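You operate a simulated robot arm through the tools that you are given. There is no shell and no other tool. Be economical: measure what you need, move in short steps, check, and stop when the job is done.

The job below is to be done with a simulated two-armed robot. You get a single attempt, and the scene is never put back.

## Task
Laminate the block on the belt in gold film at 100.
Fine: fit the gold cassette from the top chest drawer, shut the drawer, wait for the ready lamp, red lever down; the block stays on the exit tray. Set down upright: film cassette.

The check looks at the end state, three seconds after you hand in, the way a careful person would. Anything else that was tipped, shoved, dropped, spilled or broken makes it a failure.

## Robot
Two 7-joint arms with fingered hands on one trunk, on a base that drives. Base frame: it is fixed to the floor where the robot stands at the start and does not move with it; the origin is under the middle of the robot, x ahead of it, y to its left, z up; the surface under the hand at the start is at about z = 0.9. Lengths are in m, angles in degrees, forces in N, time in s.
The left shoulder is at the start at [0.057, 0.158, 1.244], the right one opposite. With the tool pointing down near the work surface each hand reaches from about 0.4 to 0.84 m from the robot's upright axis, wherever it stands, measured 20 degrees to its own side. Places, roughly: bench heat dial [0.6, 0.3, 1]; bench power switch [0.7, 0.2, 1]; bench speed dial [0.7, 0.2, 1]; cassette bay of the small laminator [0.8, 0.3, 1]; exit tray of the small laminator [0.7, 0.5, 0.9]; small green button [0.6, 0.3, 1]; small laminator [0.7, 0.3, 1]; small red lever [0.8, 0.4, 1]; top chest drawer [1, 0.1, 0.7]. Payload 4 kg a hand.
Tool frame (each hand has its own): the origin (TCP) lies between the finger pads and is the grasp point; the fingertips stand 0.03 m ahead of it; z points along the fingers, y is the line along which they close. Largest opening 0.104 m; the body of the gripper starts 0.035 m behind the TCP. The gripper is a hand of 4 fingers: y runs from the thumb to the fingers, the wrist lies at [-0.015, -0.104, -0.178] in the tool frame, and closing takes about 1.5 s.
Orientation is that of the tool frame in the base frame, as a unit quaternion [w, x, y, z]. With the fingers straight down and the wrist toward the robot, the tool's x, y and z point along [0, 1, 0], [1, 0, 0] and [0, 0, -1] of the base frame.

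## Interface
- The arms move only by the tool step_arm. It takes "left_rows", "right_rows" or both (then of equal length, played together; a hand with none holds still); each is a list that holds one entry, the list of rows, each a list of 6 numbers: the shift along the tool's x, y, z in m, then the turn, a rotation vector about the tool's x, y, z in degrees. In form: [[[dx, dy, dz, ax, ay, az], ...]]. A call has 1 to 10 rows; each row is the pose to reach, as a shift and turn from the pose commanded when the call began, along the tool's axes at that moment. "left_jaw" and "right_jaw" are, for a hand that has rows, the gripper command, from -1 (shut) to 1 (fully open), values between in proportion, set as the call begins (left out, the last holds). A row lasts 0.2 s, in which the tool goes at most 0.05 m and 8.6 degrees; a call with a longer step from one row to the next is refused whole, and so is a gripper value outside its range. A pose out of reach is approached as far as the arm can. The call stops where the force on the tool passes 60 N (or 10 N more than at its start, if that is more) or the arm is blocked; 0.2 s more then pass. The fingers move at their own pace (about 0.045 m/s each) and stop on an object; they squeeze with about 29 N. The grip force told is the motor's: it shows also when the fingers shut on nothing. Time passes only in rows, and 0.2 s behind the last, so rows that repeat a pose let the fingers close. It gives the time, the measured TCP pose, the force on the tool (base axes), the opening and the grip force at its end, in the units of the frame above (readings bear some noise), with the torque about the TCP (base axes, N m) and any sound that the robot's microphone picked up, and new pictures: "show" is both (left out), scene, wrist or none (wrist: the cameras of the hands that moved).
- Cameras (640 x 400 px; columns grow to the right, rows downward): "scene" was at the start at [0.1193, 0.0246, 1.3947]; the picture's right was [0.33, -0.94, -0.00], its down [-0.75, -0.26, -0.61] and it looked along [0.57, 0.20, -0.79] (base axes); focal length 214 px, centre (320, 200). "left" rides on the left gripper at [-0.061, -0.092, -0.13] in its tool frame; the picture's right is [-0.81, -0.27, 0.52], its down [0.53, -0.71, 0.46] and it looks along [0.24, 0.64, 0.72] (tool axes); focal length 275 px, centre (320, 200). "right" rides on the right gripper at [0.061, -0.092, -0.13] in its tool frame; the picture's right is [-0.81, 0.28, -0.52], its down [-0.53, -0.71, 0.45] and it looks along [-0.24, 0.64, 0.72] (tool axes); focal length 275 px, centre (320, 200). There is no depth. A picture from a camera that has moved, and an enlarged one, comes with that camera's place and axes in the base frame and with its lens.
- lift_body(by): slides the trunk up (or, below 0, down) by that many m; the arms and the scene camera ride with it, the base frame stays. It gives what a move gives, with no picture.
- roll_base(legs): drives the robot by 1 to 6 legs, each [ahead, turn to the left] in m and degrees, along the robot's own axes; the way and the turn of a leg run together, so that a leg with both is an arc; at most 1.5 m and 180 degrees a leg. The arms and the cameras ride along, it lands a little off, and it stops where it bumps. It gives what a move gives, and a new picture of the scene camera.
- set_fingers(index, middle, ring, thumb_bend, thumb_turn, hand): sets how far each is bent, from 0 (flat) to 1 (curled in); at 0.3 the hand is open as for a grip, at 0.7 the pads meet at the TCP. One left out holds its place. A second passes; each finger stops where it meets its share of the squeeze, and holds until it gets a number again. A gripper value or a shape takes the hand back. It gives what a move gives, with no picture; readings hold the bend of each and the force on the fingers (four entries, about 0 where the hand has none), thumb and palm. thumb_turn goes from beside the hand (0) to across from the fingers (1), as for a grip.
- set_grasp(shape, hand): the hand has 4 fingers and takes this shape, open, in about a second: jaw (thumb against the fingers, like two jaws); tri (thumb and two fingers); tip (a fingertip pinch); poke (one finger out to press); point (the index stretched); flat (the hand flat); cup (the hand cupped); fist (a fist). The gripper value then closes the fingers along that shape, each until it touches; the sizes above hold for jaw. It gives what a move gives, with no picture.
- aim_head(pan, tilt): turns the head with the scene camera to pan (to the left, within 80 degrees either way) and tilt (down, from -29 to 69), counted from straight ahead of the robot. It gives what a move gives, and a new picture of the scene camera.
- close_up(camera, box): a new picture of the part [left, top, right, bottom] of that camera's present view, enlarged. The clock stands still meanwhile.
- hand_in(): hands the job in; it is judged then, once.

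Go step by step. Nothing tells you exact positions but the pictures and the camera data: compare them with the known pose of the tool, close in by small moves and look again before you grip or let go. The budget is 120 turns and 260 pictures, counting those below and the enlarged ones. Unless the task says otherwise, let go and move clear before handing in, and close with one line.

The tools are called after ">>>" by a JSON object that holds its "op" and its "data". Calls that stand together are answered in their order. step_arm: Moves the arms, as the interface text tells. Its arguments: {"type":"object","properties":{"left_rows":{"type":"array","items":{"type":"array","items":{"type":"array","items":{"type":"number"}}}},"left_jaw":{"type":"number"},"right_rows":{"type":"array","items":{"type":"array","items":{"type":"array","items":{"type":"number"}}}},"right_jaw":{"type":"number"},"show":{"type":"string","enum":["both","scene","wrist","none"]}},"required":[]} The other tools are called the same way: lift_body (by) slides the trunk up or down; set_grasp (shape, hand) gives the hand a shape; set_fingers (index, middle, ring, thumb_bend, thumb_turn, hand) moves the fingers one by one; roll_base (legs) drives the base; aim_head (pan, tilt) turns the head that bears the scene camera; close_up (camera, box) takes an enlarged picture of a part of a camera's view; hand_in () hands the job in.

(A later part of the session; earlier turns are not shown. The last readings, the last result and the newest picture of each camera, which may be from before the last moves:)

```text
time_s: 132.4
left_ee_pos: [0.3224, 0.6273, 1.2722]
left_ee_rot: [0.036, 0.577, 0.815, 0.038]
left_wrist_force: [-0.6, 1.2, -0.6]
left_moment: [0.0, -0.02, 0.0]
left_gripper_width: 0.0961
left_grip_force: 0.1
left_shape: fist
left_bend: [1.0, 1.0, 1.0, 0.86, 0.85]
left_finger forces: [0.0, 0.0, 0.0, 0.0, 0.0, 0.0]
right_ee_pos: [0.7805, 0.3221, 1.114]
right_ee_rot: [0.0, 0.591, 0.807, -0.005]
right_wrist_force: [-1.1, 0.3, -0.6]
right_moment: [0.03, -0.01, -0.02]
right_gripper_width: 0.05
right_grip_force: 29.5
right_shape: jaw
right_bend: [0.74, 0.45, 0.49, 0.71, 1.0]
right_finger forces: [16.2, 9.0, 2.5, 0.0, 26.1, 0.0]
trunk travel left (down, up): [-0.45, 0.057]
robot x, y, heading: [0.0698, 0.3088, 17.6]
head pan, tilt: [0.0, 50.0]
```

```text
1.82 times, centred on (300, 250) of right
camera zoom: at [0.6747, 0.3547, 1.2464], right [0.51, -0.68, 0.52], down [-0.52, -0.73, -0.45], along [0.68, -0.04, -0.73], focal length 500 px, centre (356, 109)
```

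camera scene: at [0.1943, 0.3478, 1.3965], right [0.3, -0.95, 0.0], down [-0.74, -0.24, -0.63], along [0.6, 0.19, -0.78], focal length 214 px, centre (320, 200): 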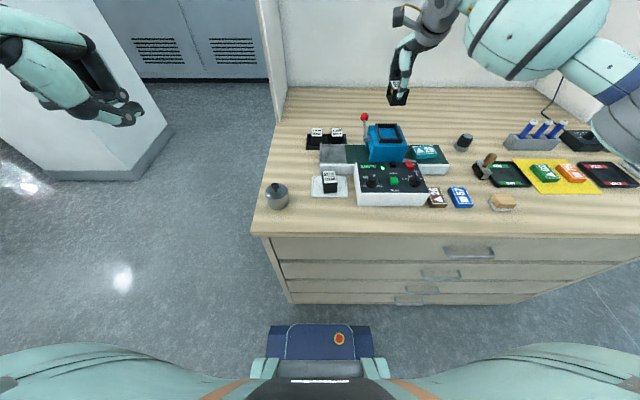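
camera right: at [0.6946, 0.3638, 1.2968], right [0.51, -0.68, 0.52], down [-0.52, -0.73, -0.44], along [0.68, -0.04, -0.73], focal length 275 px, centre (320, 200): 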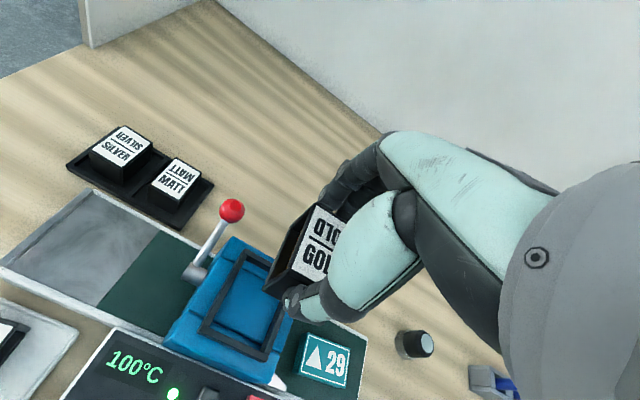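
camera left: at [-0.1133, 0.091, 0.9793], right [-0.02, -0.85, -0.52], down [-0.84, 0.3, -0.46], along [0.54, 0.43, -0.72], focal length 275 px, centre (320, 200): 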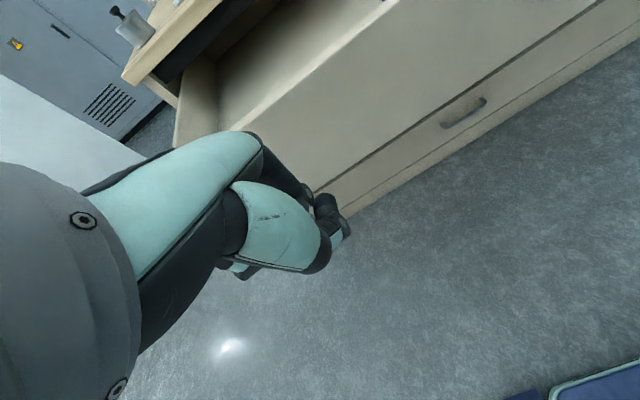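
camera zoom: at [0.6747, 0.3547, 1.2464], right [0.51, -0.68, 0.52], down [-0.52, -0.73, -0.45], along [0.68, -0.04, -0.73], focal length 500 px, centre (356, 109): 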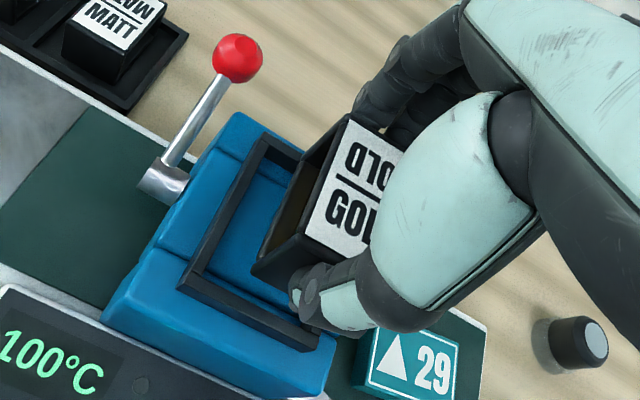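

The cassette hangs a few mm short. I nudge it 4 mm forward, lower 2 cm and look again.

>>> {"op": "step_arm", "data": {"right_rows": [[[0, 0.005, 0.01, 0, 0, 0], [0, 0.005, 0.021, 0, 0, 0]]], "show": "none"}}

>>> {"op": "close_up", "data": {"camera": "scene", "box": [340, 80, 440, 172]}}

>>> {"op": "close_up", "data": {"camera": "right", "box": [200, 160, 380, 340]}}

```text
time_s: 133.0
left_ee_pos: [0.3255, 0.6277, 1.2721]
left_ee_rot: [0.035, 0.578, 0.814, 0.038]
left_wrist_force: [-0.5, 0.1, 0.1]
left_moment: [0.01, 0.0, -0.04]
left_gripper_width: 0.0963
left_grip_force: 0.2
left_shape: fist
left_bend: [1.0, 1.0, 1.0, 0.86, 0.85]
left_finger forces: [0.0, 0.0, 0.0, 0.0, 0.0, 0.0]
right_ee_pos: [0.7884, 0.324, 1.0925]
right_ee_rot: [-0.002, 0.591, 0.806, -0.006]
right_wrist_force: [0.2, -0.5, -1.8]
right_moment: [0.01, -0.01, 0.03]
right_gripper_width: 0.0499
right_grip_force: 29.4
right_shape: jaw
right_bend: [0.74, 0.45, 0.49, 0.71, 1.0]
right_finger forces: [16.3, 8.9, 2.5, 0.0, 26.0, 0.1]
trunk travel left (down, up): [-0.45, 0.057]
robot x, y, heading: [0.0718, 0.3066, 17.5]
head pan, tilt: [0.0, 50.0]
```

```text
4.35 times, centred on (390, 126) of scene
camera zoom: at [0.1901, 0.3461, 1.397], right [0.3, -0.95, 0.0], down [-0.74, -0.23, -0.63], along [0.6, 0.19, -0.77], focal length 932 px, centre (16, 522)
```

zoom: 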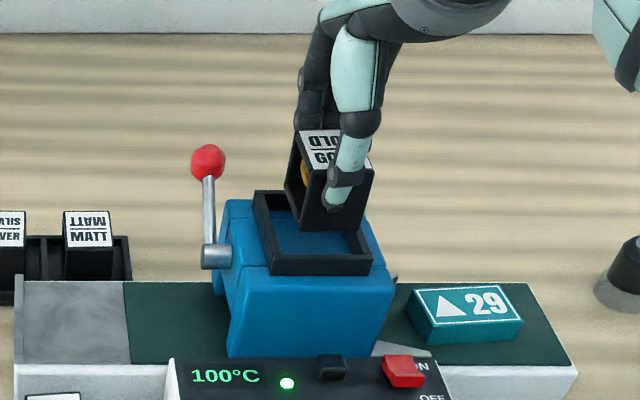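

```text
2.22 times, centred on (290, 250) of right
camera zoom: at [0.6821, 0.3568, 1.2247], right [0.51, -0.68, 0.52], down [-0.52, -0.73, -0.44], along [0.68, -0.04, -0.73], focal length 612 px, centre (387, 89)
```

zoom: 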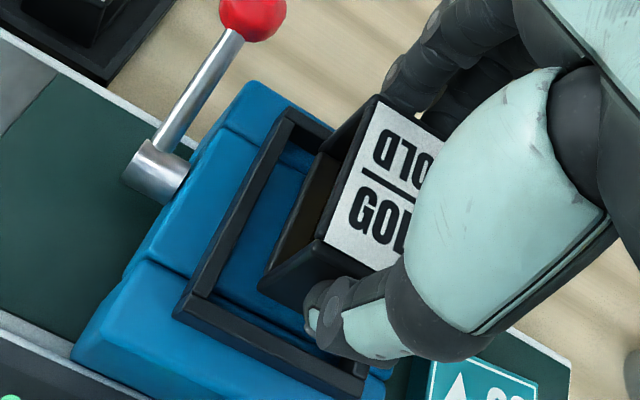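

Both views agree to within a few millimetres; the cassette should go about 2.5 mm left. I lower it into the rim in small steps, watching the force.

>>> {"op": "step_arm", "data": {"right_rows": [[[0.0025, 0, 0.005, 0, 0, 0], [0.0025, 0, 0.012, 0, 0, 0], [0.0025, 0, 0.02, 0, 0, 0]]], "show": "none"}}

>>> {"op": "close_up", "data": {"camera": "scene", "box": [340, 80, 440, 172]}}

>>> {"op": "close_up", "data": {"camera": "right", "box": [200, 160, 380, 340]}}

```text
time_s: 133.8
left_ee_pos: [0.3264, 0.6294, 1.2701]
left_ee_rot: [0.034, 0.578, 0.815, 0.037]
left_wrist_force: [0.7, 0.2, 0.8]
left_moment: [0.02, 0.01, 0.01]
left_gripper_width: 0.0959
left_grip_force: 0.0
left_shape: fist
left_bend: [1.0, 1.0, 1.0, 0.86, 0.85]
left_finger forces: [0.0, 0.0, 0.0, 0.0, 0.0, 0.0]
right_ee_pos: [0.7883, 0.3263, 1.0729]
right_ee_rot: [-0.002, 0.591, 0.807, -0.008]
right_wrist_force: [0.9, 0.0, -1.0]
right_moment: [0.0, 0.0, -0.02]
right_gripper_width: 0.0503
right_grip_force: 28.9
right_shape: jaw
right_bend: [0.74, 0.45, 0.49, 0.71, 1.0]
right_finger forces: [16.2, 8.9, 2.5, 0.1, 26.0, 0.0]
trunk travel left (down, up): [-0.45, 0.057]
robot x, y, heading: [0.0752, 0.309, 17.7]
head pan, tilt: [0.0, 50.0]
```

```text
4.35 times, centred on (390, 126) of scene
camera zoom: at [0.1912, 0.3468, 1.3969], right [0.3, -0.95, 0.0], down [-0.74, -0.23, -0.63], along [0.6, 0.19, -0.77], focal length 932 px, centre (16, 522)
```

zoom: 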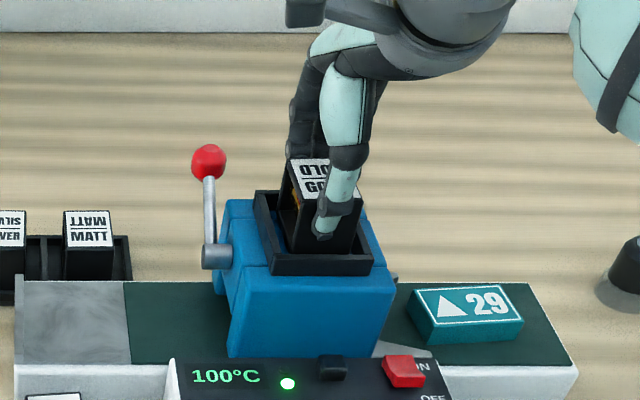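

```text
2.22 times, centred on (290, 250) of right
camera zoom: at [0.683, 0.3584, 1.2037], right [0.51, -0.68, 0.52], down [-0.52, -0.73, -0.44], along [0.68, -0.04, -0.73], focal length 612 px, centre (387, 89)
```

zoom: 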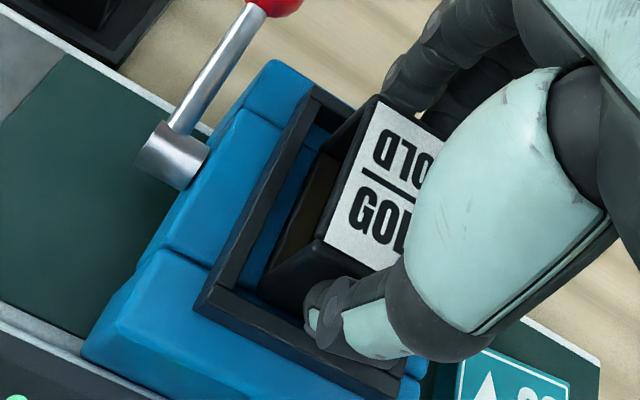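

The cassette is entering the rim. I keep lowering until it meets the floor.

>>> {"op": "step_arm", "data": {"right_rows": [[[0, 0, 0.004, 0, 0, 0], [0, 0, 0.008, 0, 0, 0], [0, 0, 0.012, 0, 0, 0]]], "show": "none"}}

>>> {"op": "close_up", "data": {"camera": "scene", "box": [340, 80, 440, 172]}}

>>> {"op": "close_up", "data": {"camera": "right", "box": [200, 160, 380, 340]}}

```text
time_s: 134.6
left_ee_pos: [0.323, 0.6274, 1.2702]
left_ee_rot: [0.035, 0.577, 0.815, 0.038]
left_wrist_force: [-0.6, 0.5, 0.6]
left_moment: [0.0, 0.01, -0.02]
left_gripper_width: 0.0961
left_grip_force: 0.0
left_shape: fist
left_bend: [1.0, 1.0, 1.0, 0.86, 0.85]
left_finger forces: [0.0, 0.0, 0.0, 0.0, 0.0, 0.0]
right_ee_pos: [0.7888, 0.3262, 1.0651]
right_ee_rot: [0.0, 0.591, 0.807, -0.001]
right_wrist_force: [2.8, 0.3, 22.6]
right_moment: [0.06, -0.41, -0.03]
right_gripper_width: 0.0506
right_grip_force: 29.2
right_shape: jaw
right_bend: [0.74, 0.45, 0.49, 0.71, 1.0]
right_finger forces: [18.0, 10.3, 3.5, 0.0, 27.4, 0.0]
trunk travel left (down, up): [-0.45, 0.057]
robot x, y, heading: [0.07, 0.3085, 17.5]
head pan, tilt: [0.0, 50.0]
```

```text
4.35 times, centred on (390, 126) of scene
camera zoom: at [0.1881, 0.3465, 1.3974], right [0.3, -0.95, 0.0], down [-0.74, -0.23, -0.63], along [0.6, 0.19, -0.77], focal length 932 px, centre (16, 522)
```

zoom: 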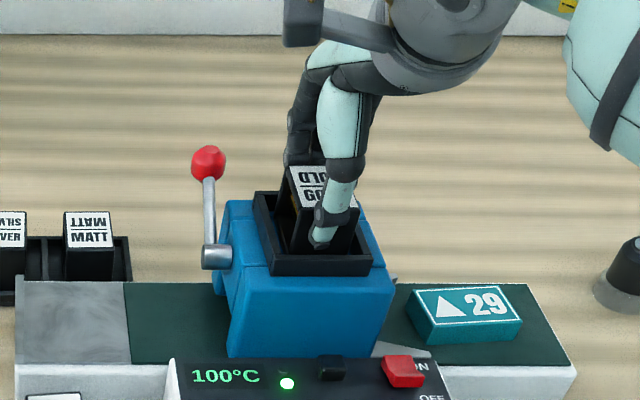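

```text
2.22 times, centred on (290, 250) of right
camera zoom: at [0.6818, 0.3576, 1.196], right [0.51, -0.69, 0.52], down [-0.52, -0.73, -0.45], along [0.69, -0.04, -0.72], focal length 612 px, centre (387, 89)
```

zoom: 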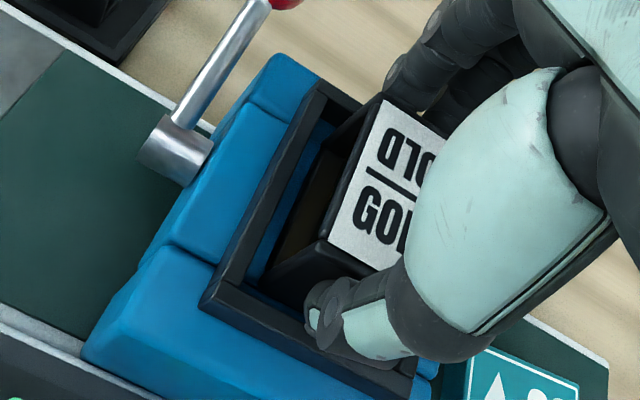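

Contact at 23 N, with the cassette inside the rim. I ease up slightly and open the fingers a little to let it settle.

>>> {"op": "step_arm", "data": {"right_rows": [[[0, 0, -0.003, 0, 0, 0], [0, 0, -0.003, 0, 0, 0], [0, 0, -0.003, 0, 0, 0], [0, 0, -0.003, 0, 0, 0]]], "right_jaw": 0.5, "show": "none"}}

>>> {"op": "close_up", "data": {"camera": "scene", "box": [340, 80, 440, 172]}}

>>> {"op": "close_up", "data": {"camera": "right", "box": [200, 160, 380, 340]}}

```text
time_s: 135.6
left_ee_pos: [0.3258, 0.6296, 1.2712]
left_ee_rot: [0.035, 0.577, 0.815, 0.038]
left_wrist_force: [0.5, 0.4, 0.4]
left_moment: [-0.01, -0.01, 0.0]
left_gripper_width: 0.0958
left_grip_force: 0.1
left_shape: fist
left_bend: [1.0, 1.0, 1.0, 0.86, 0.85]
left_finger forces: [0.0, 0.0, 0.0, 0.0, 0.0, 0.0]
right_ee_pos: [0.7889, 0.3256, 1.0602]
right_ee_rot: [-0.001, 0.59, 0.807, -0.008]
right_wrist_force: [-3.4, -0.9, 0.0]
right_moment: [-0.02, -0.03, -0.01]
right_gripper_width: 0.074
right_grip_force: 0.1
right_shape: jaw
right_bend: [0.73, 0.36, 0.33, 0.54, 0.99]
right_finger forces: [0.0, 0.1, 0.0, 0.0, 0.1, 0.0]
trunk travel left (down, up): [-0.45, 0.057]
robot x, y, heading: [0.0723, 0.3072, 17.6]
head pan, tilt: [0.0, 50.0]
```

```text
4.35 times, centred on (390, 126) of scene
camera zoom: at [0.1903, 0.3466, 1.3969], right [0.3, -0.95, 0.0], down [-0.74, -0.23, -0.63], along [0.6, 0.19, -0.77], focal length 932 px, centre (16, 522)
```

zoom: 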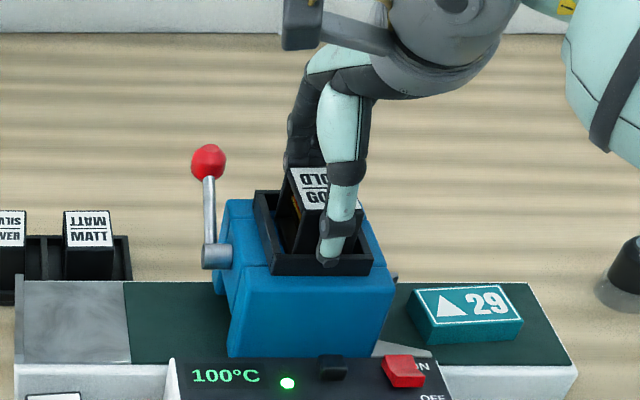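

```text
2.22 times, centred on (290, 250) of right
camera zoom: at [0.6831, 0.3576, 1.1933], right [0.51, -0.68, 0.52], down [-0.52, -0.73, -0.44], along [0.68, -0.05, -0.73], focal length 612 px, centre (387, 89)
```

zoom: 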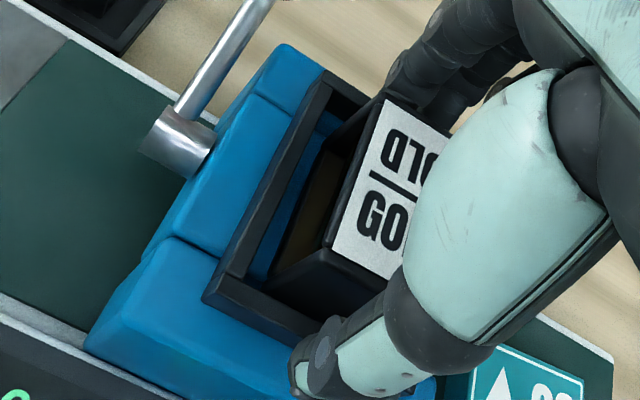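

The cassette stays in the bay. I open fully and lift the hand straight up, then look.

>>> {"op": "step_arm", "data": {"right_rows": [[[0, 0, 0, 0, 0, 0], [0, 0, 0, 0, 0, 0], [0, 0, 0, 0, 0, 0], [0, 0, -0.02, 0, 0, 0], [0, 0, -0.05, 0, 0, 0], [0, 0, -0.09, 0, 0, 0], [0, 0, -0.13, 0, 0, 0], [0, -0.03, -0.17, 0, 0, 0]]], "right_jaw": 1, "show": "none"}}

>>> {"op": "close_up", "data": {"camera": "scene", "box": [340, 80, 440, 172]}}

>>> {"op": "close_up", "data": {"camera": "right", "box": [160, 160, 400, 400]}}

```text
time_s: 137.4
left_ee_pos: [0.3245, 0.6275, 1.2697]
left_ee_rot: [0.035, 0.577, 0.815, 0.038]
left_wrist_force: [-0.6, -0.2, 0.1]
left_moment: [0.01, -0.03, 0.03]
left_gripper_width: 0.096
left_grip_force: 0.0
left_shape: fist
left_bend: [1.0, 1.0, 1.0, 0.86, 0.85]
left_finger forces: [0.0, 0.0, 0.1, 0.0, 0.0, 0.0]
right_ee_pos: [0.7588, 0.3185, 1.2332]
right_ee_rot: [-0.001, 0.59, 0.807, -0.007]
right_wrist_force: [0.1, 0.1, 0.5]
right_moment: [0.01, -0.05, 0.0]
right_gripper_width: 0.1038
right_grip_force: 0.1
right_shape: jaw
right_bend: [0.3, 0.3, 0.3, 0.3, 0.98]
right_finger forces: [0.0, 0.1, 0.0, 0.1, 0.1, 0.1]
trunk travel left (down, up): [-0.45, 0.057]
robot x, y, heading: [0.0725, 0.3101, 17.7]
head pan, tilt: [0.0, 50.0]
```

```text
4.35 times, centred on (390, 126) of scene
camera zoom: at [0.1892, 0.3458, 1.3971], right [0.3, -0.95, 0.0], down [-0.74, -0.23, -0.63], along [0.6, 0.19, -0.77], focal length 932 px, centre (16, 522)
```

zoom: 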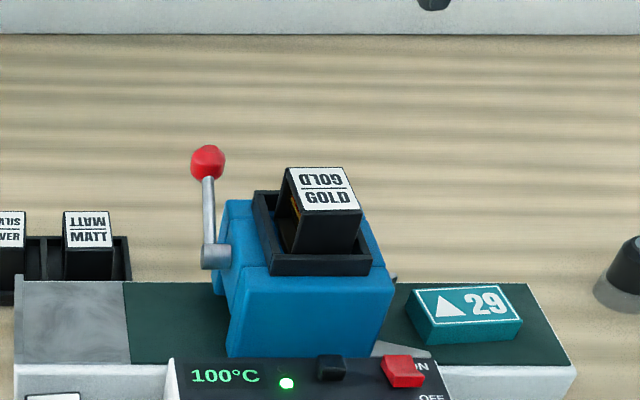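

```text
1.67 times, centred on (280, 280) of right
camera zoom: at [0.6532, 0.3508, 1.3647], right [0.51, -0.69, 0.52], down [-0.52, -0.73, -0.44], along [0.68, -0.04, -0.73], focal length 459 px, centre (387, 67)
```

zoom: 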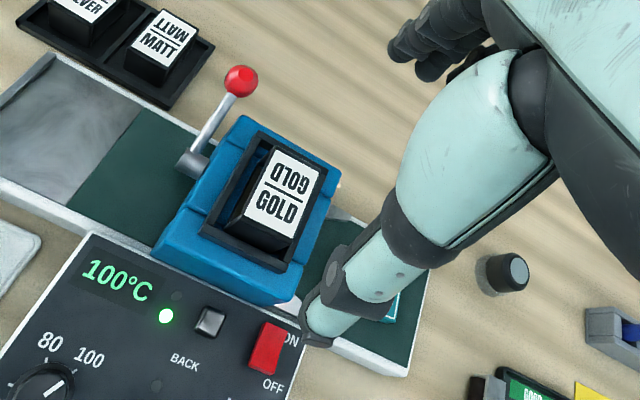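

The gold cassette sits upright and centred in the bay. Next is the red lever; I look at it from the left hand's camera to see how it is hinged.

>>> {"op": "close_up", "data": {"camera": "left", "box": [0, 0, 640, 400]}}

>>> {"op": "close_up", "data": {"camera": "scene", "box": [345, 95, 425, 150]}}

```text
1.00 times, centred on (320, 200) of left (not enlarged: the box is as wide or as high as the picture)
camera zoom: at [0.2443, 0.5371, 1.394], right [0.06, -0.84, -0.53], down [-0.8, 0.28, -0.53], along [0.6, 0.46, -0.66], focal length 275 px, centre (320, 200)
```

zoom: 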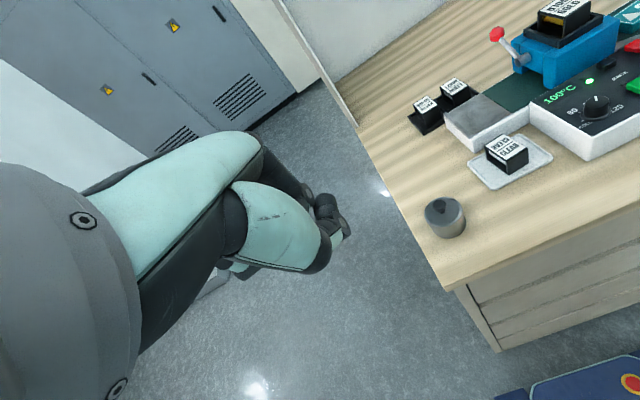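

```text
7.27 times, centred on (385, 122) of scene
camera zoom: at [0.1892, 0.3458, 1.3971], right [0.3, -0.95, 0.0], down [-0.74, -0.23, -0.63], along [0.6, 0.19, -0.77], focal length 1560 px, centre (-153, 764)
```

zoom: 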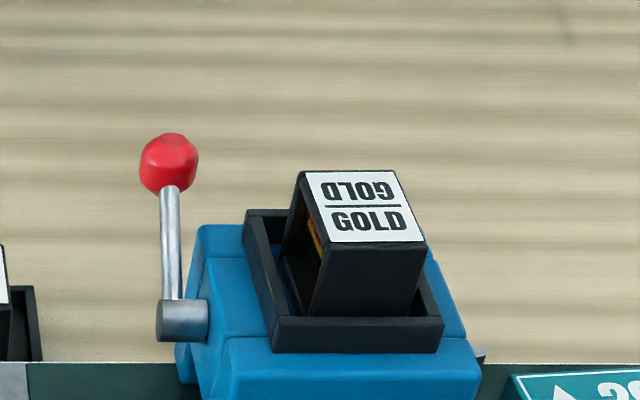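

The lever points back and up (~30° above level) from an axle on the box's left side. I turn 12° left so the right hand can reach it, and set a one-finger poke shape to probe it from above.

>>> {"op": "roll_base", "data": {"legs": [[0, 12]]}}

>>> {"op": "set_grasp", "data": {"hand": "right", "shape": "poke"}}

>>> {"op": "close_up", "data": {"camera": "right", "box": [100, 60, 480, 400]}}

```text
time_s: 138.7
left_ee_pos: [0.2521, 0.6736, 1.2657]
left_ee_rot: [0.015, 0.496, 0.868, 0.025]
left_wrist_force: [0.4, 0.3, 0.3]
left_moment: [0.0, -0.04, 0.01]
left_gripper_width: 0.0959
left_grip_force: 0.0
left_shape: fist
left_bend: [1.0, 1.0, 1.0, 0.86, 0.85]
left_finger forces: [0.1, 0.0, 0.0, 0.1, 0.0, 0.0]
right_ee_pos: [0.7431, 0.464, 1.2306]
right_ee_rot: [-0.001, 0.502, 0.865, -0.007]
right_wrist_force: [-0.1, -0.6, 0.2]
right_moment: [0.01, 0.02, 0.01]
right_gripper_width: 0.1037
right_grip_force: 0.1
right_shape: jaw
right_bend: [0.3, 0.3, 0.3, 0.3, 0.98]
right_finger forces: [0.0, 0.0, 0.0, 0.0, 0.0, 0.1]
trunk travel left (down, up): [-0.45, 0.057]
robot x, y, heading: [0.0731, 0.3101, 29.5]
head pan, tilt: [0.0, 50.0]
camera scene: at [0.1816, 0.3701, 1.3968], right [0.5, -0.87, 0.0], down [-0.67, -0.38, -0.63], along [0.55, 0.31, -0.77], focal length 214 px, centre (320, 200)
```

scene: 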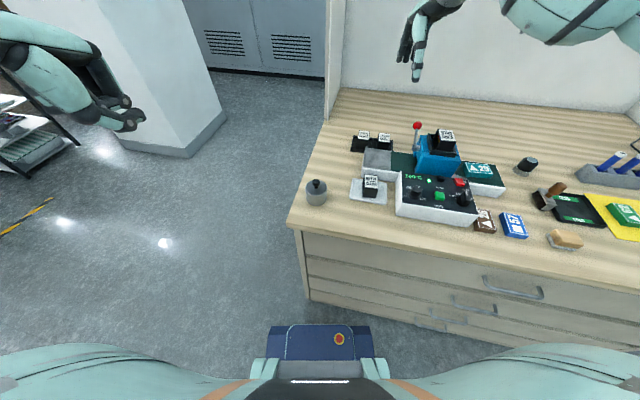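

```text
time_s: 139.6
left_ee_pos: [0.2422, 0.669, 1.2773]
left_ee_rot: [0.025, 0.49, 0.87, 0.036]
left_wrist_force: [0.0, -0.4, -0.5]
left_moment: [0.0, -0.02, -0.01]
left_gripper_width: 0.0959
left_grip_force: 0.0
left_shape: fist
left_bend: [1.0, 1.0, 1.0, 0.86, 0.85]
left_finger forces: [0.1, 0.0, 0.0, 0.1, 0.1, 0.0]
right_ee_pos: [0.7292, 0.4557, 1.2403]
right_ee_rot: [0.003, 0.502, 0.865, -0.001]
right_wrist_force: [-0.4, 0.8, 0.4]
right_moment: [0.0, -0.01, 0.01]
right_gripper_width: 0.0
right_grip_force: 0.0
right_shape: poke
right_bend: [0.7, 0.7, 0.99, 1.0, 1.0]
right_finger forces: [0.0, 0.1, 0.0, 0.0, 0.1, 0.0]
trunk travel left (down, up): [-0.45, 0.057]
robot x, y, heading: [0.0736, 0.3058, 29.7]
head pan, tilt: [0.0, 50.0]
```

```text
1.18 times, centred on (290, 230) of right
camera zoom: at [0.618, 0.4648, 1.3703], right [0.64, -0.56, 0.52], down [-0.35, -0.82, -0.45], along [0.68, 0.1, -0.72], focal length 324 px, centre (355, 165)
```

zoom: 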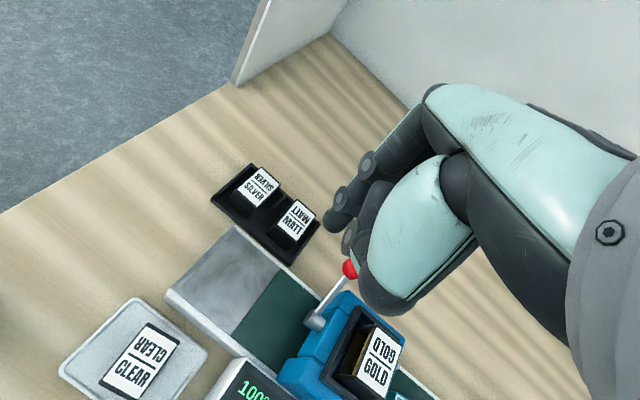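

I move the fingertip above the ball and look before touching.

>>> {"op": "step_arm", "data": {"right_rows": [[[-0.03, 0.02, 0.0, 0, 0, 0], [-0.06, 0.04, 0.02, 0, 0, 0], [-0.095, 0.062, 0.04, 0, 0, 0], [-0.095, 0.062, 0.085, 0, 0, 0], [-0.095, 0.062, 0.12, 0, 0, 0]]], "show": "none"}}

>>> {"op": "close_up", "data": {"camera": "scene", "box": [380, 70, 480, 170]}}

>>> {"op": "close_up", "data": {"camera": "right", "box": [180, 140, 420, 380]}}

```text
time_s: 140.8
left_ee_pos: [0.2438, 0.6689, 1.2754]
left_ee_rot: [0.025, 0.491, 0.87, 0.036]
left_wrist_force: [-0.4, -0.4, -0.5]
left_moment: [0.02, 0.02, -0.03]
left_gripper_width: 0.096
left_grip_force: 0.0
left_shape: fist
left_bend: [1.0, 1.0, 1.0, 0.86, 0.85]
left_finger forces: [0.1, 0.1, 0.1, 0.1, 0.0, 0.1]
right_ee_pos: [0.8325, 0.4051, 1.1202]
right_ee_rot: [0.003, 0.502, 0.865, -0.002]
right_wrist_force: [0.3, -0.2, 0.4]
right_moment: [0.02, 0.0, -0.02]
right_gripper_width: 0.0
right_grip_force: 0.0
right_shape: poke
right_bend: [0.7, 0.7, 0.99, 1.0, 1.0]
right_finger forces: [0.0, 0.1, 0.0, 0.0, 0.0, 0.1]
trunk travel left (down, up): [-0.45, 0.057]
robot x, y, heading: [0.075, 0.3064, 29.9]
head pan, tilt: [0.0, 50.0]
```

```text
4.00 times, centred on (430, 120) of scene
camera zoom: at [0.1816, 0.3703, 1.3968], right [0.5, -0.87, 0.0], down [-0.67, -0.38, -0.63], along [0.55, 0.31, -0.77], focal length 858 px, centre (-120, 520)
```

zoom: 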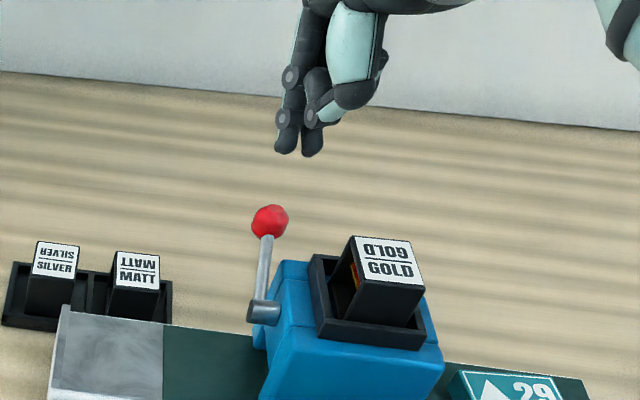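

```text
1.67 times, centred on (300, 260) of right
camera zoom: at [0.7205, 0.4141, 1.2512], right [0.64, -0.56, 0.52], down [-0.36, -0.82, -0.45], along [0.68, 0.1, -0.72], focal length 459 px, centre (353, 100)
```

zoom: 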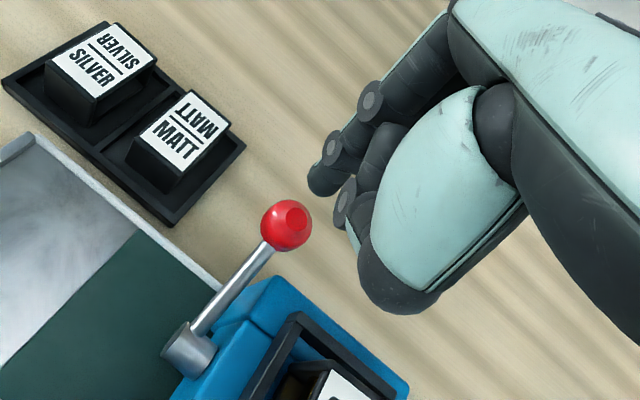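

The fingertips are about 4 cm above the ball. I press down gently to see if the lever yields this way.

>>> {"op": "step_arm", "data": {"right_rows": [[[-0.009, 0, 0.015, 0, 0, 0], [-0.009, 0, 0.03, 0, 0, 0], [-0.009, 0, 0.04, 0, 0, 0], [-0.009, 0, 0.05, 0, 0, 0]]], "show": "none"}}

>>> {"op": "close_up", "data": {"camera": "scene", "box": [380, 70, 480, 170]}}

>>> {"op": "close_up", "data": {"camera": "right", "box": [180, 140, 420, 380]}}

```text
time_s: 141.8
left_ee_pos: [0.2419, 0.6688, 1.2773]
left_ee_rot: [0.025, 0.491, 0.87, 0.035]
left_wrist_force: [-1.2, -0.5, 0.6]
left_moment: [0.0, 0.02, -0.01]
left_gripper_width: 0.0962
left_grip_force: 0.1
left_shape: fist
left_bend: [1.0, 1.0, 1.0, 0.86, 0.85]
left_finger forces: [0.1, 0.0, 0.0, 0.0, 0.0, 0.1]
right_ee_pos: [0.8367, 0.396, 1.0675]
right_ee_rot: [0.003, 0.502, 0.865, -0.002]
right_wrist_force: [0.5, -0.1, -0.1]
right_moment: [0.02, 0.0, 0.04]
right_gripper_width: 0.0002
right_grip_force: 0.0
right_shape: poke
right_bend: [0.7, 0.7, 0.99, 1.0, 1.0]
right_finger forces: [0.9, 0.0, 0.1, 0.1, 0.0, 0.1]
trunk travel left (down, up): [-0.45, 0.057]
robot x, y, heading: [0.0695, 0.309, 29.7]
head pan, tilt: [0.0, 50.0]
```

```text
4.00 times, centred on (430, 120) of scene
camera zoom: at [0.1811, 0.3699, 1.3969], right [0.5, -0.87, 0.0], down [-0.67, -0.38, -0.63], along [0.55, 0.31, -0.77], focal length 858 px, centre (-120, 520)
```

zoom: 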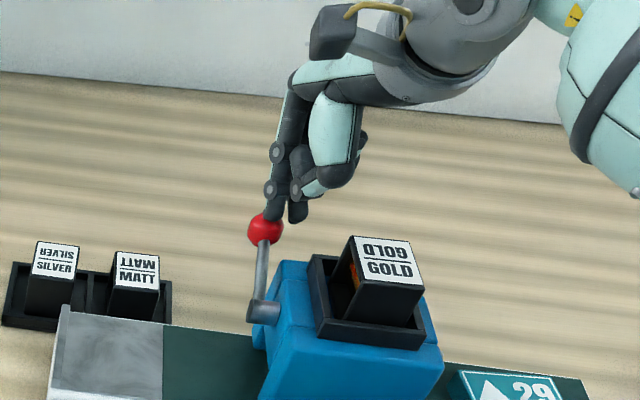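

```text
1.67 times, centred on (300, 260) of right
camera zoom: at [0.725, 0.4052, 1.1992], right [0.64, -0.56, 0.52], down [-0.35, -0.82, -0.45], along [0.68, 0.1, -0.72], focal length 459 px, centre (353, 100)
```

zoom: 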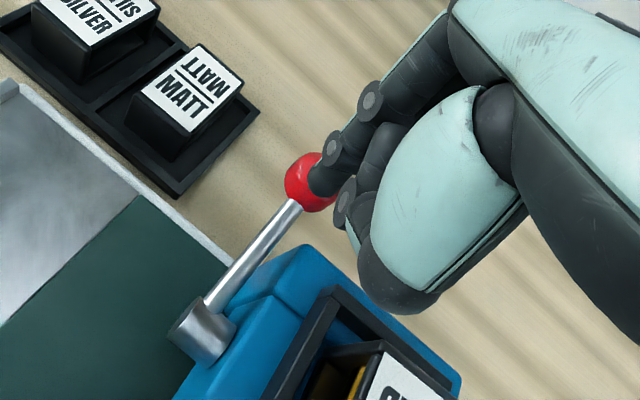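

The lever yields with very little force. I continue pressing down in steps.

>>> {"op": "step_arm", "data": {"right_rows": [[[0, 0, 0.01, 0, 0, 0], [0, 0, 0.02, 0, 0, 0], [0, 0, 0.03, 0, 0, 0]]], "show": "none"}}

>>> {"op": "close_up", "data": {"camera": "scene", "box": [380, 70, 480, 170]}}

>>> {"op": "close_up", "data": {"camera": "right", "box": [180, 140, 420, 380]}}

```text
time_s: 142.6
left_ee_pos: [0.2431, 0.6695, 1.2768]
left_ee_rot: [0.025, 0.491, 0.87, 0.036]
left_wrist_force: [0.1, -0.6, -0.9]
left_moment: [0.0, -0.04, -0.05]
left_gripper_width: 0.0963
left_grip_force: 0.0
left_shape: fist
left_bend: [1.0, 1.0, 1.0, 0.86, 0.85]
left_finger forces: [0.0, 0.0, 0.1, 0.0, 0.0, 0.0]
right_ee_pos: [0.8371, 0.3972, 1.0391]
right_ee_rot: [0.004, 0.503, 0.864, -0.002]
right_wrist_force: [0.1, 0.3, 0.8]
right_moment: [0.06, 0.01, -0.01]
right_gripper_width: 0.0
right_grip_force: 0.1
right_shape: poke
right_bend: [0.7, 0.7, 0.99, 1.0, 1.0]
right_finger forces: [0.0, 0.0, 0.0, 0.0, 0.0, 0.0]
trunk travel left (down, up): [-0.45, 0.057]
robot x, y, heading: [0.0749, 0.3054, 29.9]
head pan, tilt: [0.0, 50.0]
```

```text
4.00 times, centred on (430, 120) of scene
camera zoom: at [0.1813, 0.3702, 1.3968], right [0.5, -0.87, 0.0], down [-0.67, -0.38, -0.63], along [0.55, 0.31, -0.77], focal length 858 px, centre (-120, 520)
```

zoom: 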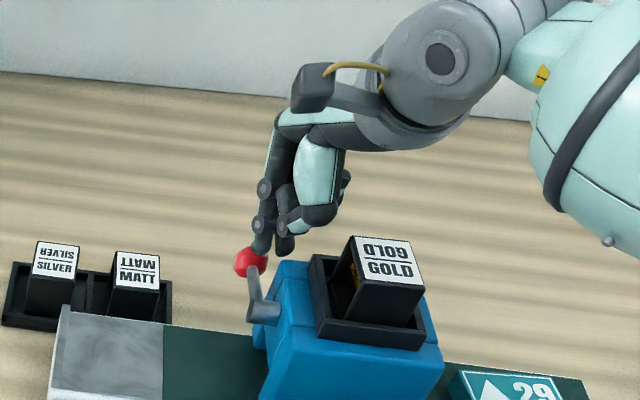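

```text
1.67 times, centred on (300, 260) of right
camera zoom: at [0.7257, 0.405, 1.1705], right [0.64, -0.56, 0.52], down [-0.35, -0.82, -0.45], along [0.68, 0.1, -0.72], focal length 459 px, centre (353, 100)
```

zoom: 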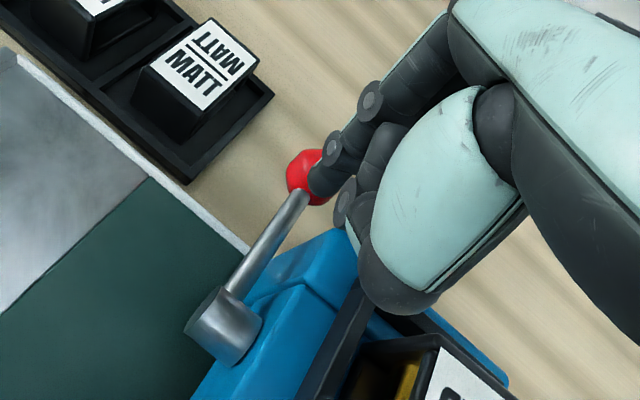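

The lever swings down at the back. I continue a bit, watching the force for the stop and for the hand's clearance to the box.

>>> {"op": "step_arm", "data": {"right_rows": [[[0, 0, 0.01, 0, 0, 0], [0, 0, 0.02, 0, 0, 0]]], "show": "none"}}

>>> {"op": "close_up", "data": {"camera": "scene", "box": [380, 70, 480, 170]}}

>>> {"op": "close_up", "data": {"camera": "right", "box": [180, 140, 420, 380]}}

```text
time_s: 143.2
left_ee_pos: [0.2366, 0.6669, 1.2774]
left_ee_rot: [0.026, 0.491, 0.87, 0.036]
left_wrist_force: [1.1, -0.3, -0.1]
left_moment: [0.01, 0.01, 0.01]
left_gripper_width: 0.0962
left_grip_force: 0.1
left_shape: fist
left_bend: [1.0, 1.0, 1.0, 0.86, 0.85]
left_finger forces: [0.1, 0.1, 0.1, 0.0, 0.1, 0.0]
right_ee_pos: [0.8345, 0.3959, 1.0272]
right_ee_rot: [0.005, 0.503, 0.864, 0.005]
right_wrist_force: [1.0, -3.9, 21.3]
right_moment: [0.1, 0.04, -0.03]
right_gripper_width: 0.0003
right_grip_force: 0.2
right_shape: poke
right_bend: [0.7, 0.7, 0.99, 1.0, 1.0]
right_finger forces: [21.7, 0.0, 0.0, 0.1, 0.0, 0.0]
trunk travel left (down, up): [-0.45, 0.057]
robot x, y, heading: [0.0749, 0.3099, 29.4]
head pan, tilt: [0.0, 50.0]
```

```text
4.00 times, centred on (430, 120) of scene
camera zoom: at [0.1754, 0.3684, 1.3977], right [0.5, -0.87, 0.0], down [-0.67, -0.38, -0.64], along [0.55, 0.32, -0.77], focal length 858 px, centre (-120, 520)
```

zoom: 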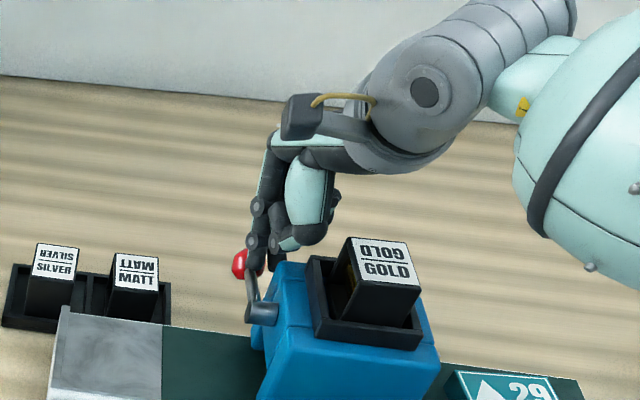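

```text
1.67 times, centred on (300, 260) of right
camera zoom: at [0.723, 0.4036, 1.1573], right [0.63, -0.57, 0.52], down [-0.35, -0.81, -0.46], along [0.69, 0.11, -0.71], focal length 459 px, centre (353, 100)
```

zoom: 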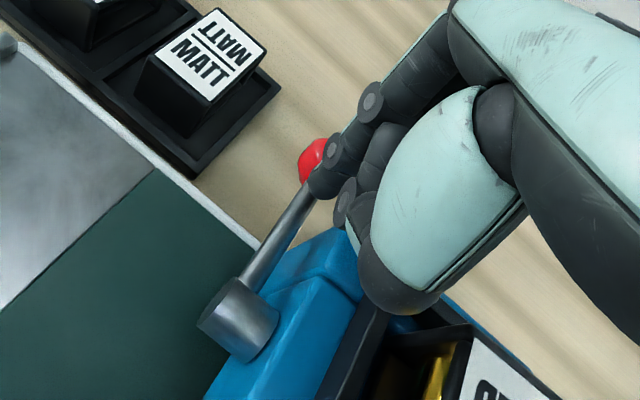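

A firm 22 N on the index suggests the stop. I raise the hand and see where the lever stays.

>>> {"op": "step_arm", "data": {"right_rows": [[[0, 0, -0.04, 0, 0, 0], [0, 0, -0.085, 0, 0, 0], [0, 0, -0.13, 0, 0, 0], [0.04, -0.03, -0.15, 0, 0, 0], [0.08, -0.05, -0.16, 0, 0, 0]]], "show": "none"}}

>>> {"op": "close_up", "data": {"camera": "scene", "box": [380, 90, 480, 190]}}

>>> {"op": "close_up", "data": {"camera": "right", "box": [180, 160, 420, 400]}}

>>> {"op": "close_up", "data": {"camera": "left", "box": [440, 0, 640, 125]}}

```text
refused: row 4 steps farther than a row can; nothing moved
```

```text
4.00 times, centred on (430, 140) of scene
camera zoom: at [0.1754, 0.3684, 1.3977], right [0.5, -0.87, 0.0], down [-0.67, -0.38, -0.64], along [0.55, 0.32, -0.77], focal length 858 px, centre (-120, 440)
```

zoom: 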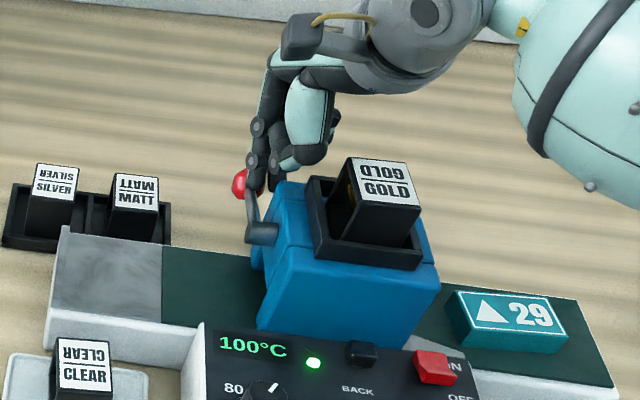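

```text
1.67 times, centred on (300, 280) of right
camera zoom: at [0.723, 0.4036, 1.1573], right [0.63, -0.57, 0.52], down [-0.35, -0.81, -0.46], along [0.69, 0.11, -0.71], focal length 459 px, centre (353, 67)
```

zoom: 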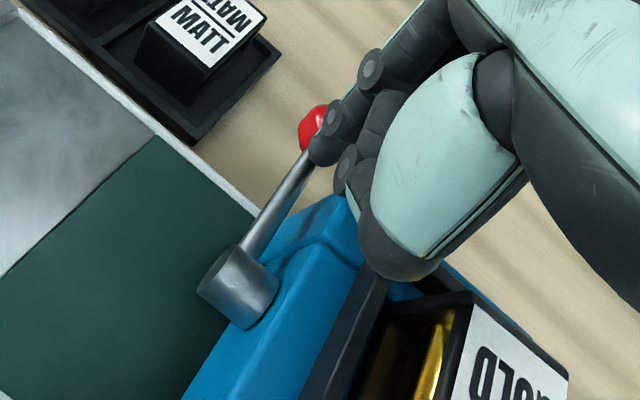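

```text
3.20 times, centred on (540, 62) of left
camera zoom: at [0.1799, 0.5626, 1.4016], right [0.23, -0.82, -0.53], down [-0.85, 0.11, -0.52], along [0.48, 0.57, -0.67], focal length 881 px, centre (-384, 640)
```

zoom: 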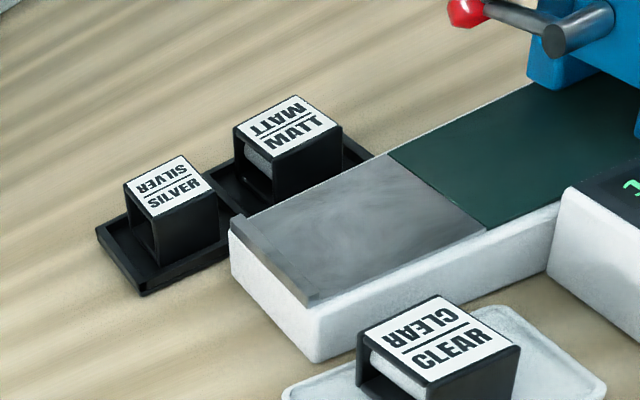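

The lever now lies roughly level. I raise the hand with smaller steps and check that it stays down.

>>> {"op": "step_arm", "data": {"right_rows": [[[0, 0, -0.04, 0, 0, 0], [0, 0, -0.085, 0, 0, 0], [0, 0, -0.13, 0, 0, 0], [0.03, -0.02, -0.15, 0, 0, 0], [0.06, -0.04, -0.16, 0, 0, 0]]], "show": "none"}}

>>> {"op": "close_up", "data": {"camera": "scene", "box": [380, 90, 480, 190]}}

>>> {"op": "close_up", "data": {"camera": "right", "box": [180, 160, 420, 400]}}

>>> {"op": "close_up", "data": {"camera": "left", "box": [500, 0, 640, 90]}}

```text
time_s: 144.4
left_ee_pos: [0.2411, 0.6682, 1.2779]
left_ee_rot: [0.026, 0.491, 0.87, 0.036]
left_wrist_force: [-0.3, 0.1, 0.7]
left_moment: [0.01, 0.01, -0.01]
left_gripper_width: 0.096
left_grip_force: 0.1
left_shape: fist
left_bend: [1.0, 1.0, 1.0, 0.86, 0.85]
left_finger forces: [0.0, 0.1, 0.0, 0.0, 0.1, 0.0]
right_ee_pos: [0.77, 0.4282, 1.1826]
right_ee_rot: [0.003, 0.502, 0.865, -0.002]
right_wrist_force: [-0.7, 1.0, -0.5]
right_moment: [0.01, -0.02, -0.01]
right_gripper_width: 0.0
right_grip_force: 0.1
right_shape: poke
right_bend: [0.7, 0.7, 0.99, 1.0, 1.0]
right_finger forces: [0.0, 0.0, 0.0, 0.1, 0.1, 0.0]
trunk travel left (down, up): [-0.45, 0.057]
robot x, y, heading: [0.0731, 0.3087, 30.0]
head pan, tilt: [0.0, 50.0]
```

```text
4.00 times, centred on (430, 140) of scene
camera zoom: at [0.1793, 0.3702, 1.397], right [0.5, -0.87, 0.0], down [-0.67, -0.38, -0.63], along [0.55, 0.31, -0.77], focal length 858 px, centre (-120, 440)
```

zoom: 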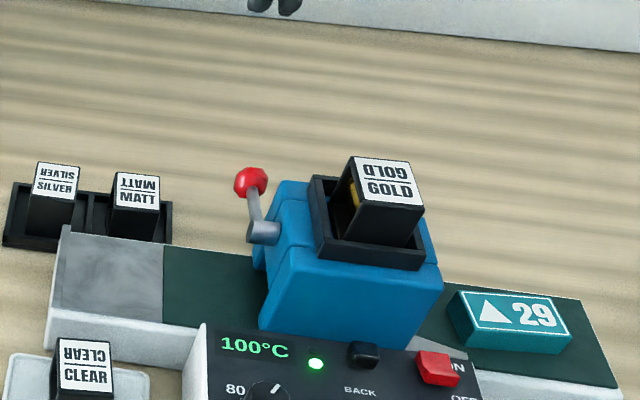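

```text
1.67 times, centred on (300, 280) of right
camera zoom: at [0.6578, 0.4374, 1.3132], right [0.64, -0.56, 0.52], down [-0.35, -0.82, -0.45], along [0.68, 0.1, -0.72], focal length 459 px, centre (353, 67)
```

zoom: 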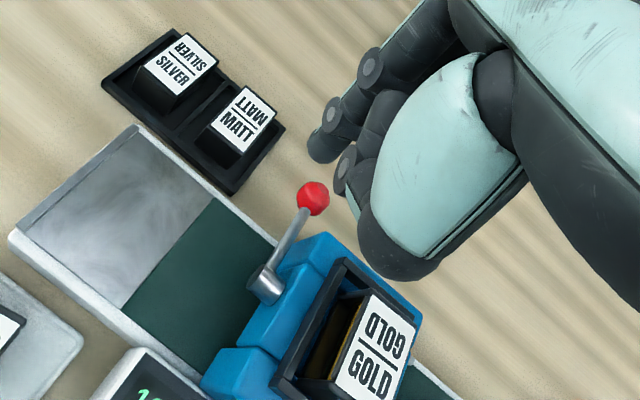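

```text
4.44 times, centred on (570, 45) of left
camera zoom: at [0.1836, 0.5644, 1.4009], right [0.23, -0.82, -0.53], down [-0.85, 0.11, -0.52], along [0.48, 0.57, -0.67], focal length 1224 px, centre (-791, 889)
```

zoom: 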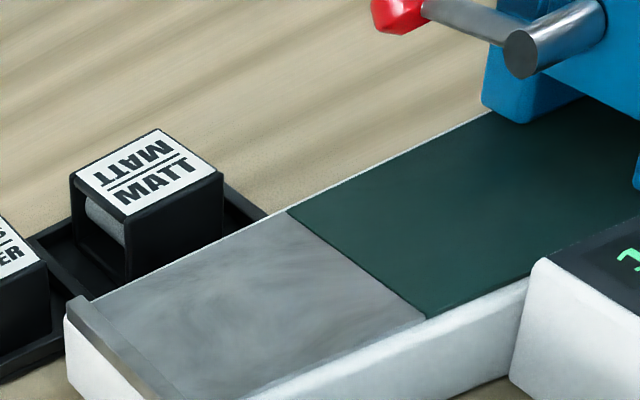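

The lever stays about 15° below level, at its stop; the lamp is green at 100 °C. The block has not moved by itself, so RUN must be pressed: I bring the finger over the green button.

>>> {"op": "step_arm", "data": {"right_rows": [[[-0.01, -0.035, 0, 0, 0, 0], [-0.022, -0.075, 0, 0, 0, 0], [-0.036, -0.115, 0, 0, 0, 0], [-0.05, -0.15, 0, 0, 0, 0], [-0.07, -0.172, 0.02, 0, 0, 0], [-0.07, -0.172, 0.065, 0, 0, 0], [-0.07, -0.172, 0.11, 0, 0, 0], [-0.07, -0.172, 0.14, 0, 0, 0]]], "show": "none"}}

>>> {"op": "close_up", "data": {"camera": "scene", "box": [360, 110, 500, 230]}}

>>> {"op": "close_up", "data": {"camera": "right", "box": [180, 140, 420, 380]}}

```text
time_s: 146.2
left_ee_pos: [0.243, 0.6672, 1.2768]
left_ee_rot: [0.025, 0.491, 0.87, 0.035]
left_wrist_force: [0.0, -0.9, 0.0]
left_moment: [-0.02, 0.0, -0.03]
left_gripper_width: 0.0961
left_grip_force: 0.0
left_shape: fist
left_bend: [1.0, 1.0, 1.0, 0.86, 0.85]
left_finger forces: [0.0, 0.1, 0.1, 0.1, 0.0, 0.0]
right_ee_pos: [0.6552, 0.2836, 1.0414]
right_ee_rot: [0.003, 0.503, 0.865, -0.001]
right_wrist_force: [-0.4, -0.3, 0.2]
right_moment: [0.02, -0.02, 0.03]
right_gripper_width: 0.0002
right_grip_force: 0.2
right_shape: poke
right_bend: [0.7, 0.7, 0.99, 1.0, 1.0]
right_finger forces: [0.1, 0.0, 0.0, 0.0, 0.0, 0.0]
trunk travel left (down, up): [-0.45, 0.057]
robot x, y, heading: [0.0714, 0.3057, 29.8]
head pan, tilt: [0.0, 50.0]
```

```text
3.33 times, centred on (430, 170) of scene
camera zoom: at [0.1806, 0.3693, 1.3969], right [0.5, -0.87, 0.0], down [-0.67, -0.38, -0.63], along [0.55, 0.31, -0.77], focal length 715 px, centre (-47, 300)
```

zoom: 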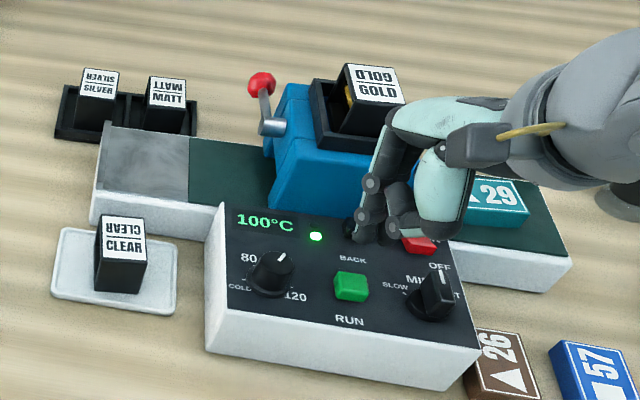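

```text
1.67 times, centred on (300, 260) of right
camera zoom: at [0.5438, 0.2918, 1.1722], right [0.64, -0.56, 0.52], down [-0.35, -0.82, -0.45], along [0.68, 0.1, -0.72], focal length 459 px, centre (353, 100)
```

zoom: 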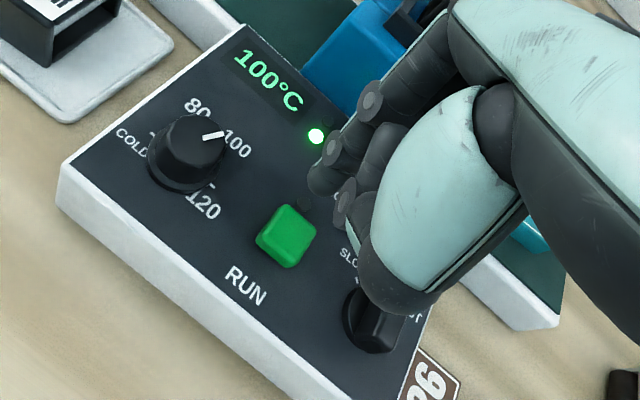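

The button is at [0.653, 0.278]. I shift 1 cm right, lower and press in small steps, watching the finger force.

>>> {"op": "step_arm", "data": {"right_rows": [[[-0.011, -0.005, 0.01, 0, 0, 0], [-0.011, -0.005, 0.022, 0, 0, 0], [-0.011, -0.005, 0.032, 0, 0, 0]]], "show": "none"}}

>>> {"op": "close_up", "data": {"camera": "scene", "box": [400, 150, 480, 220]}}

>>> {"op": "close_up", "data": {"camera": "right", "box": [180, 140, 420, 380]}}

```text
time_s: 147.0
left_ee_pos: [0.2438, 0.6698, 1.2756]
left_ee_rot: [0.024, 0.491, 0.87, 0.034]
left_wrist_force: [0.4, -0.4, 0.5]
left_moment: [-0.03, 0.0, -0.01]
left_gripper_width: 0.0959
left_grip_force: 0.0
left_shape: fist
left_bend: [1.0, 1.0, 1.0, 0.86, 0.85]
left_finger forces: [0.0, 0.0, 0.1, 0.1, 0.0, 0.0]
right_ee_pos: [0.6572, 0.271, 1.0073]
right_ee_rot: [0.002, 0.502, 0.865, -0.003]
right_wrist_force: [0.5, 0.1, -0.3]
right_moment: [-0.02, 0.01, -0.03]
right_gripper_width: 0.0001
right_grip_force: 0.1
right_shape: poke
right_bend: [0.7, 0.7, 0.99, 1.0, 1.0]
right_finger forces: [0.0, 0.0, 0.0, 0.0, 0.0, 0.0]
trunk travel left (down, up): [-0.45, 0.057]
robot x, y, heading: [0.0697, 0.3074, 29.5]
head pan, tilt: [0.0, 50.0]
```

```text
5.71 times, centred on (440, 185) of scene
camera zoom: at [0.1813, 0.3705, 1.3968], right [0.5, -0.87, 0.0], down [-0.67, -0.38, -0.63], along [0.55, 0.31, -0.77], focal length 1226 px, centre (-366, 286)
```

zoom: 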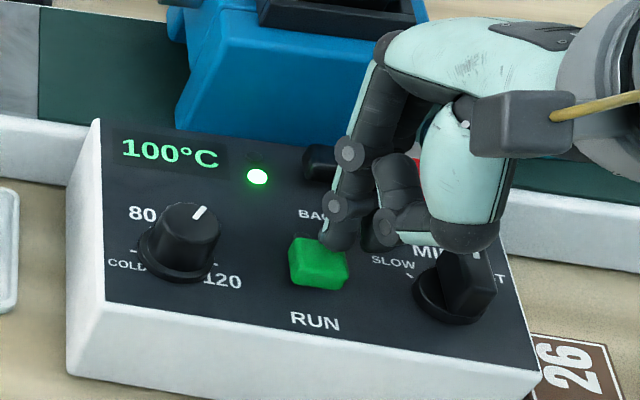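

```text
1.67 times, centred on (300, 260) of right
camera zoom: at [0.5463, 0.2788, 1.1386], right [0.64, -0.56, 0.52], down [-0.35, -0.82, -0.45], along [0.68, 0.1, -0.72], focal length 459 px, centre (353, 100)
```

zoom: 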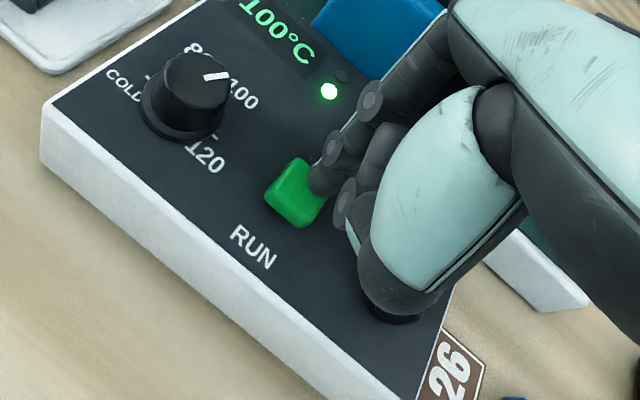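

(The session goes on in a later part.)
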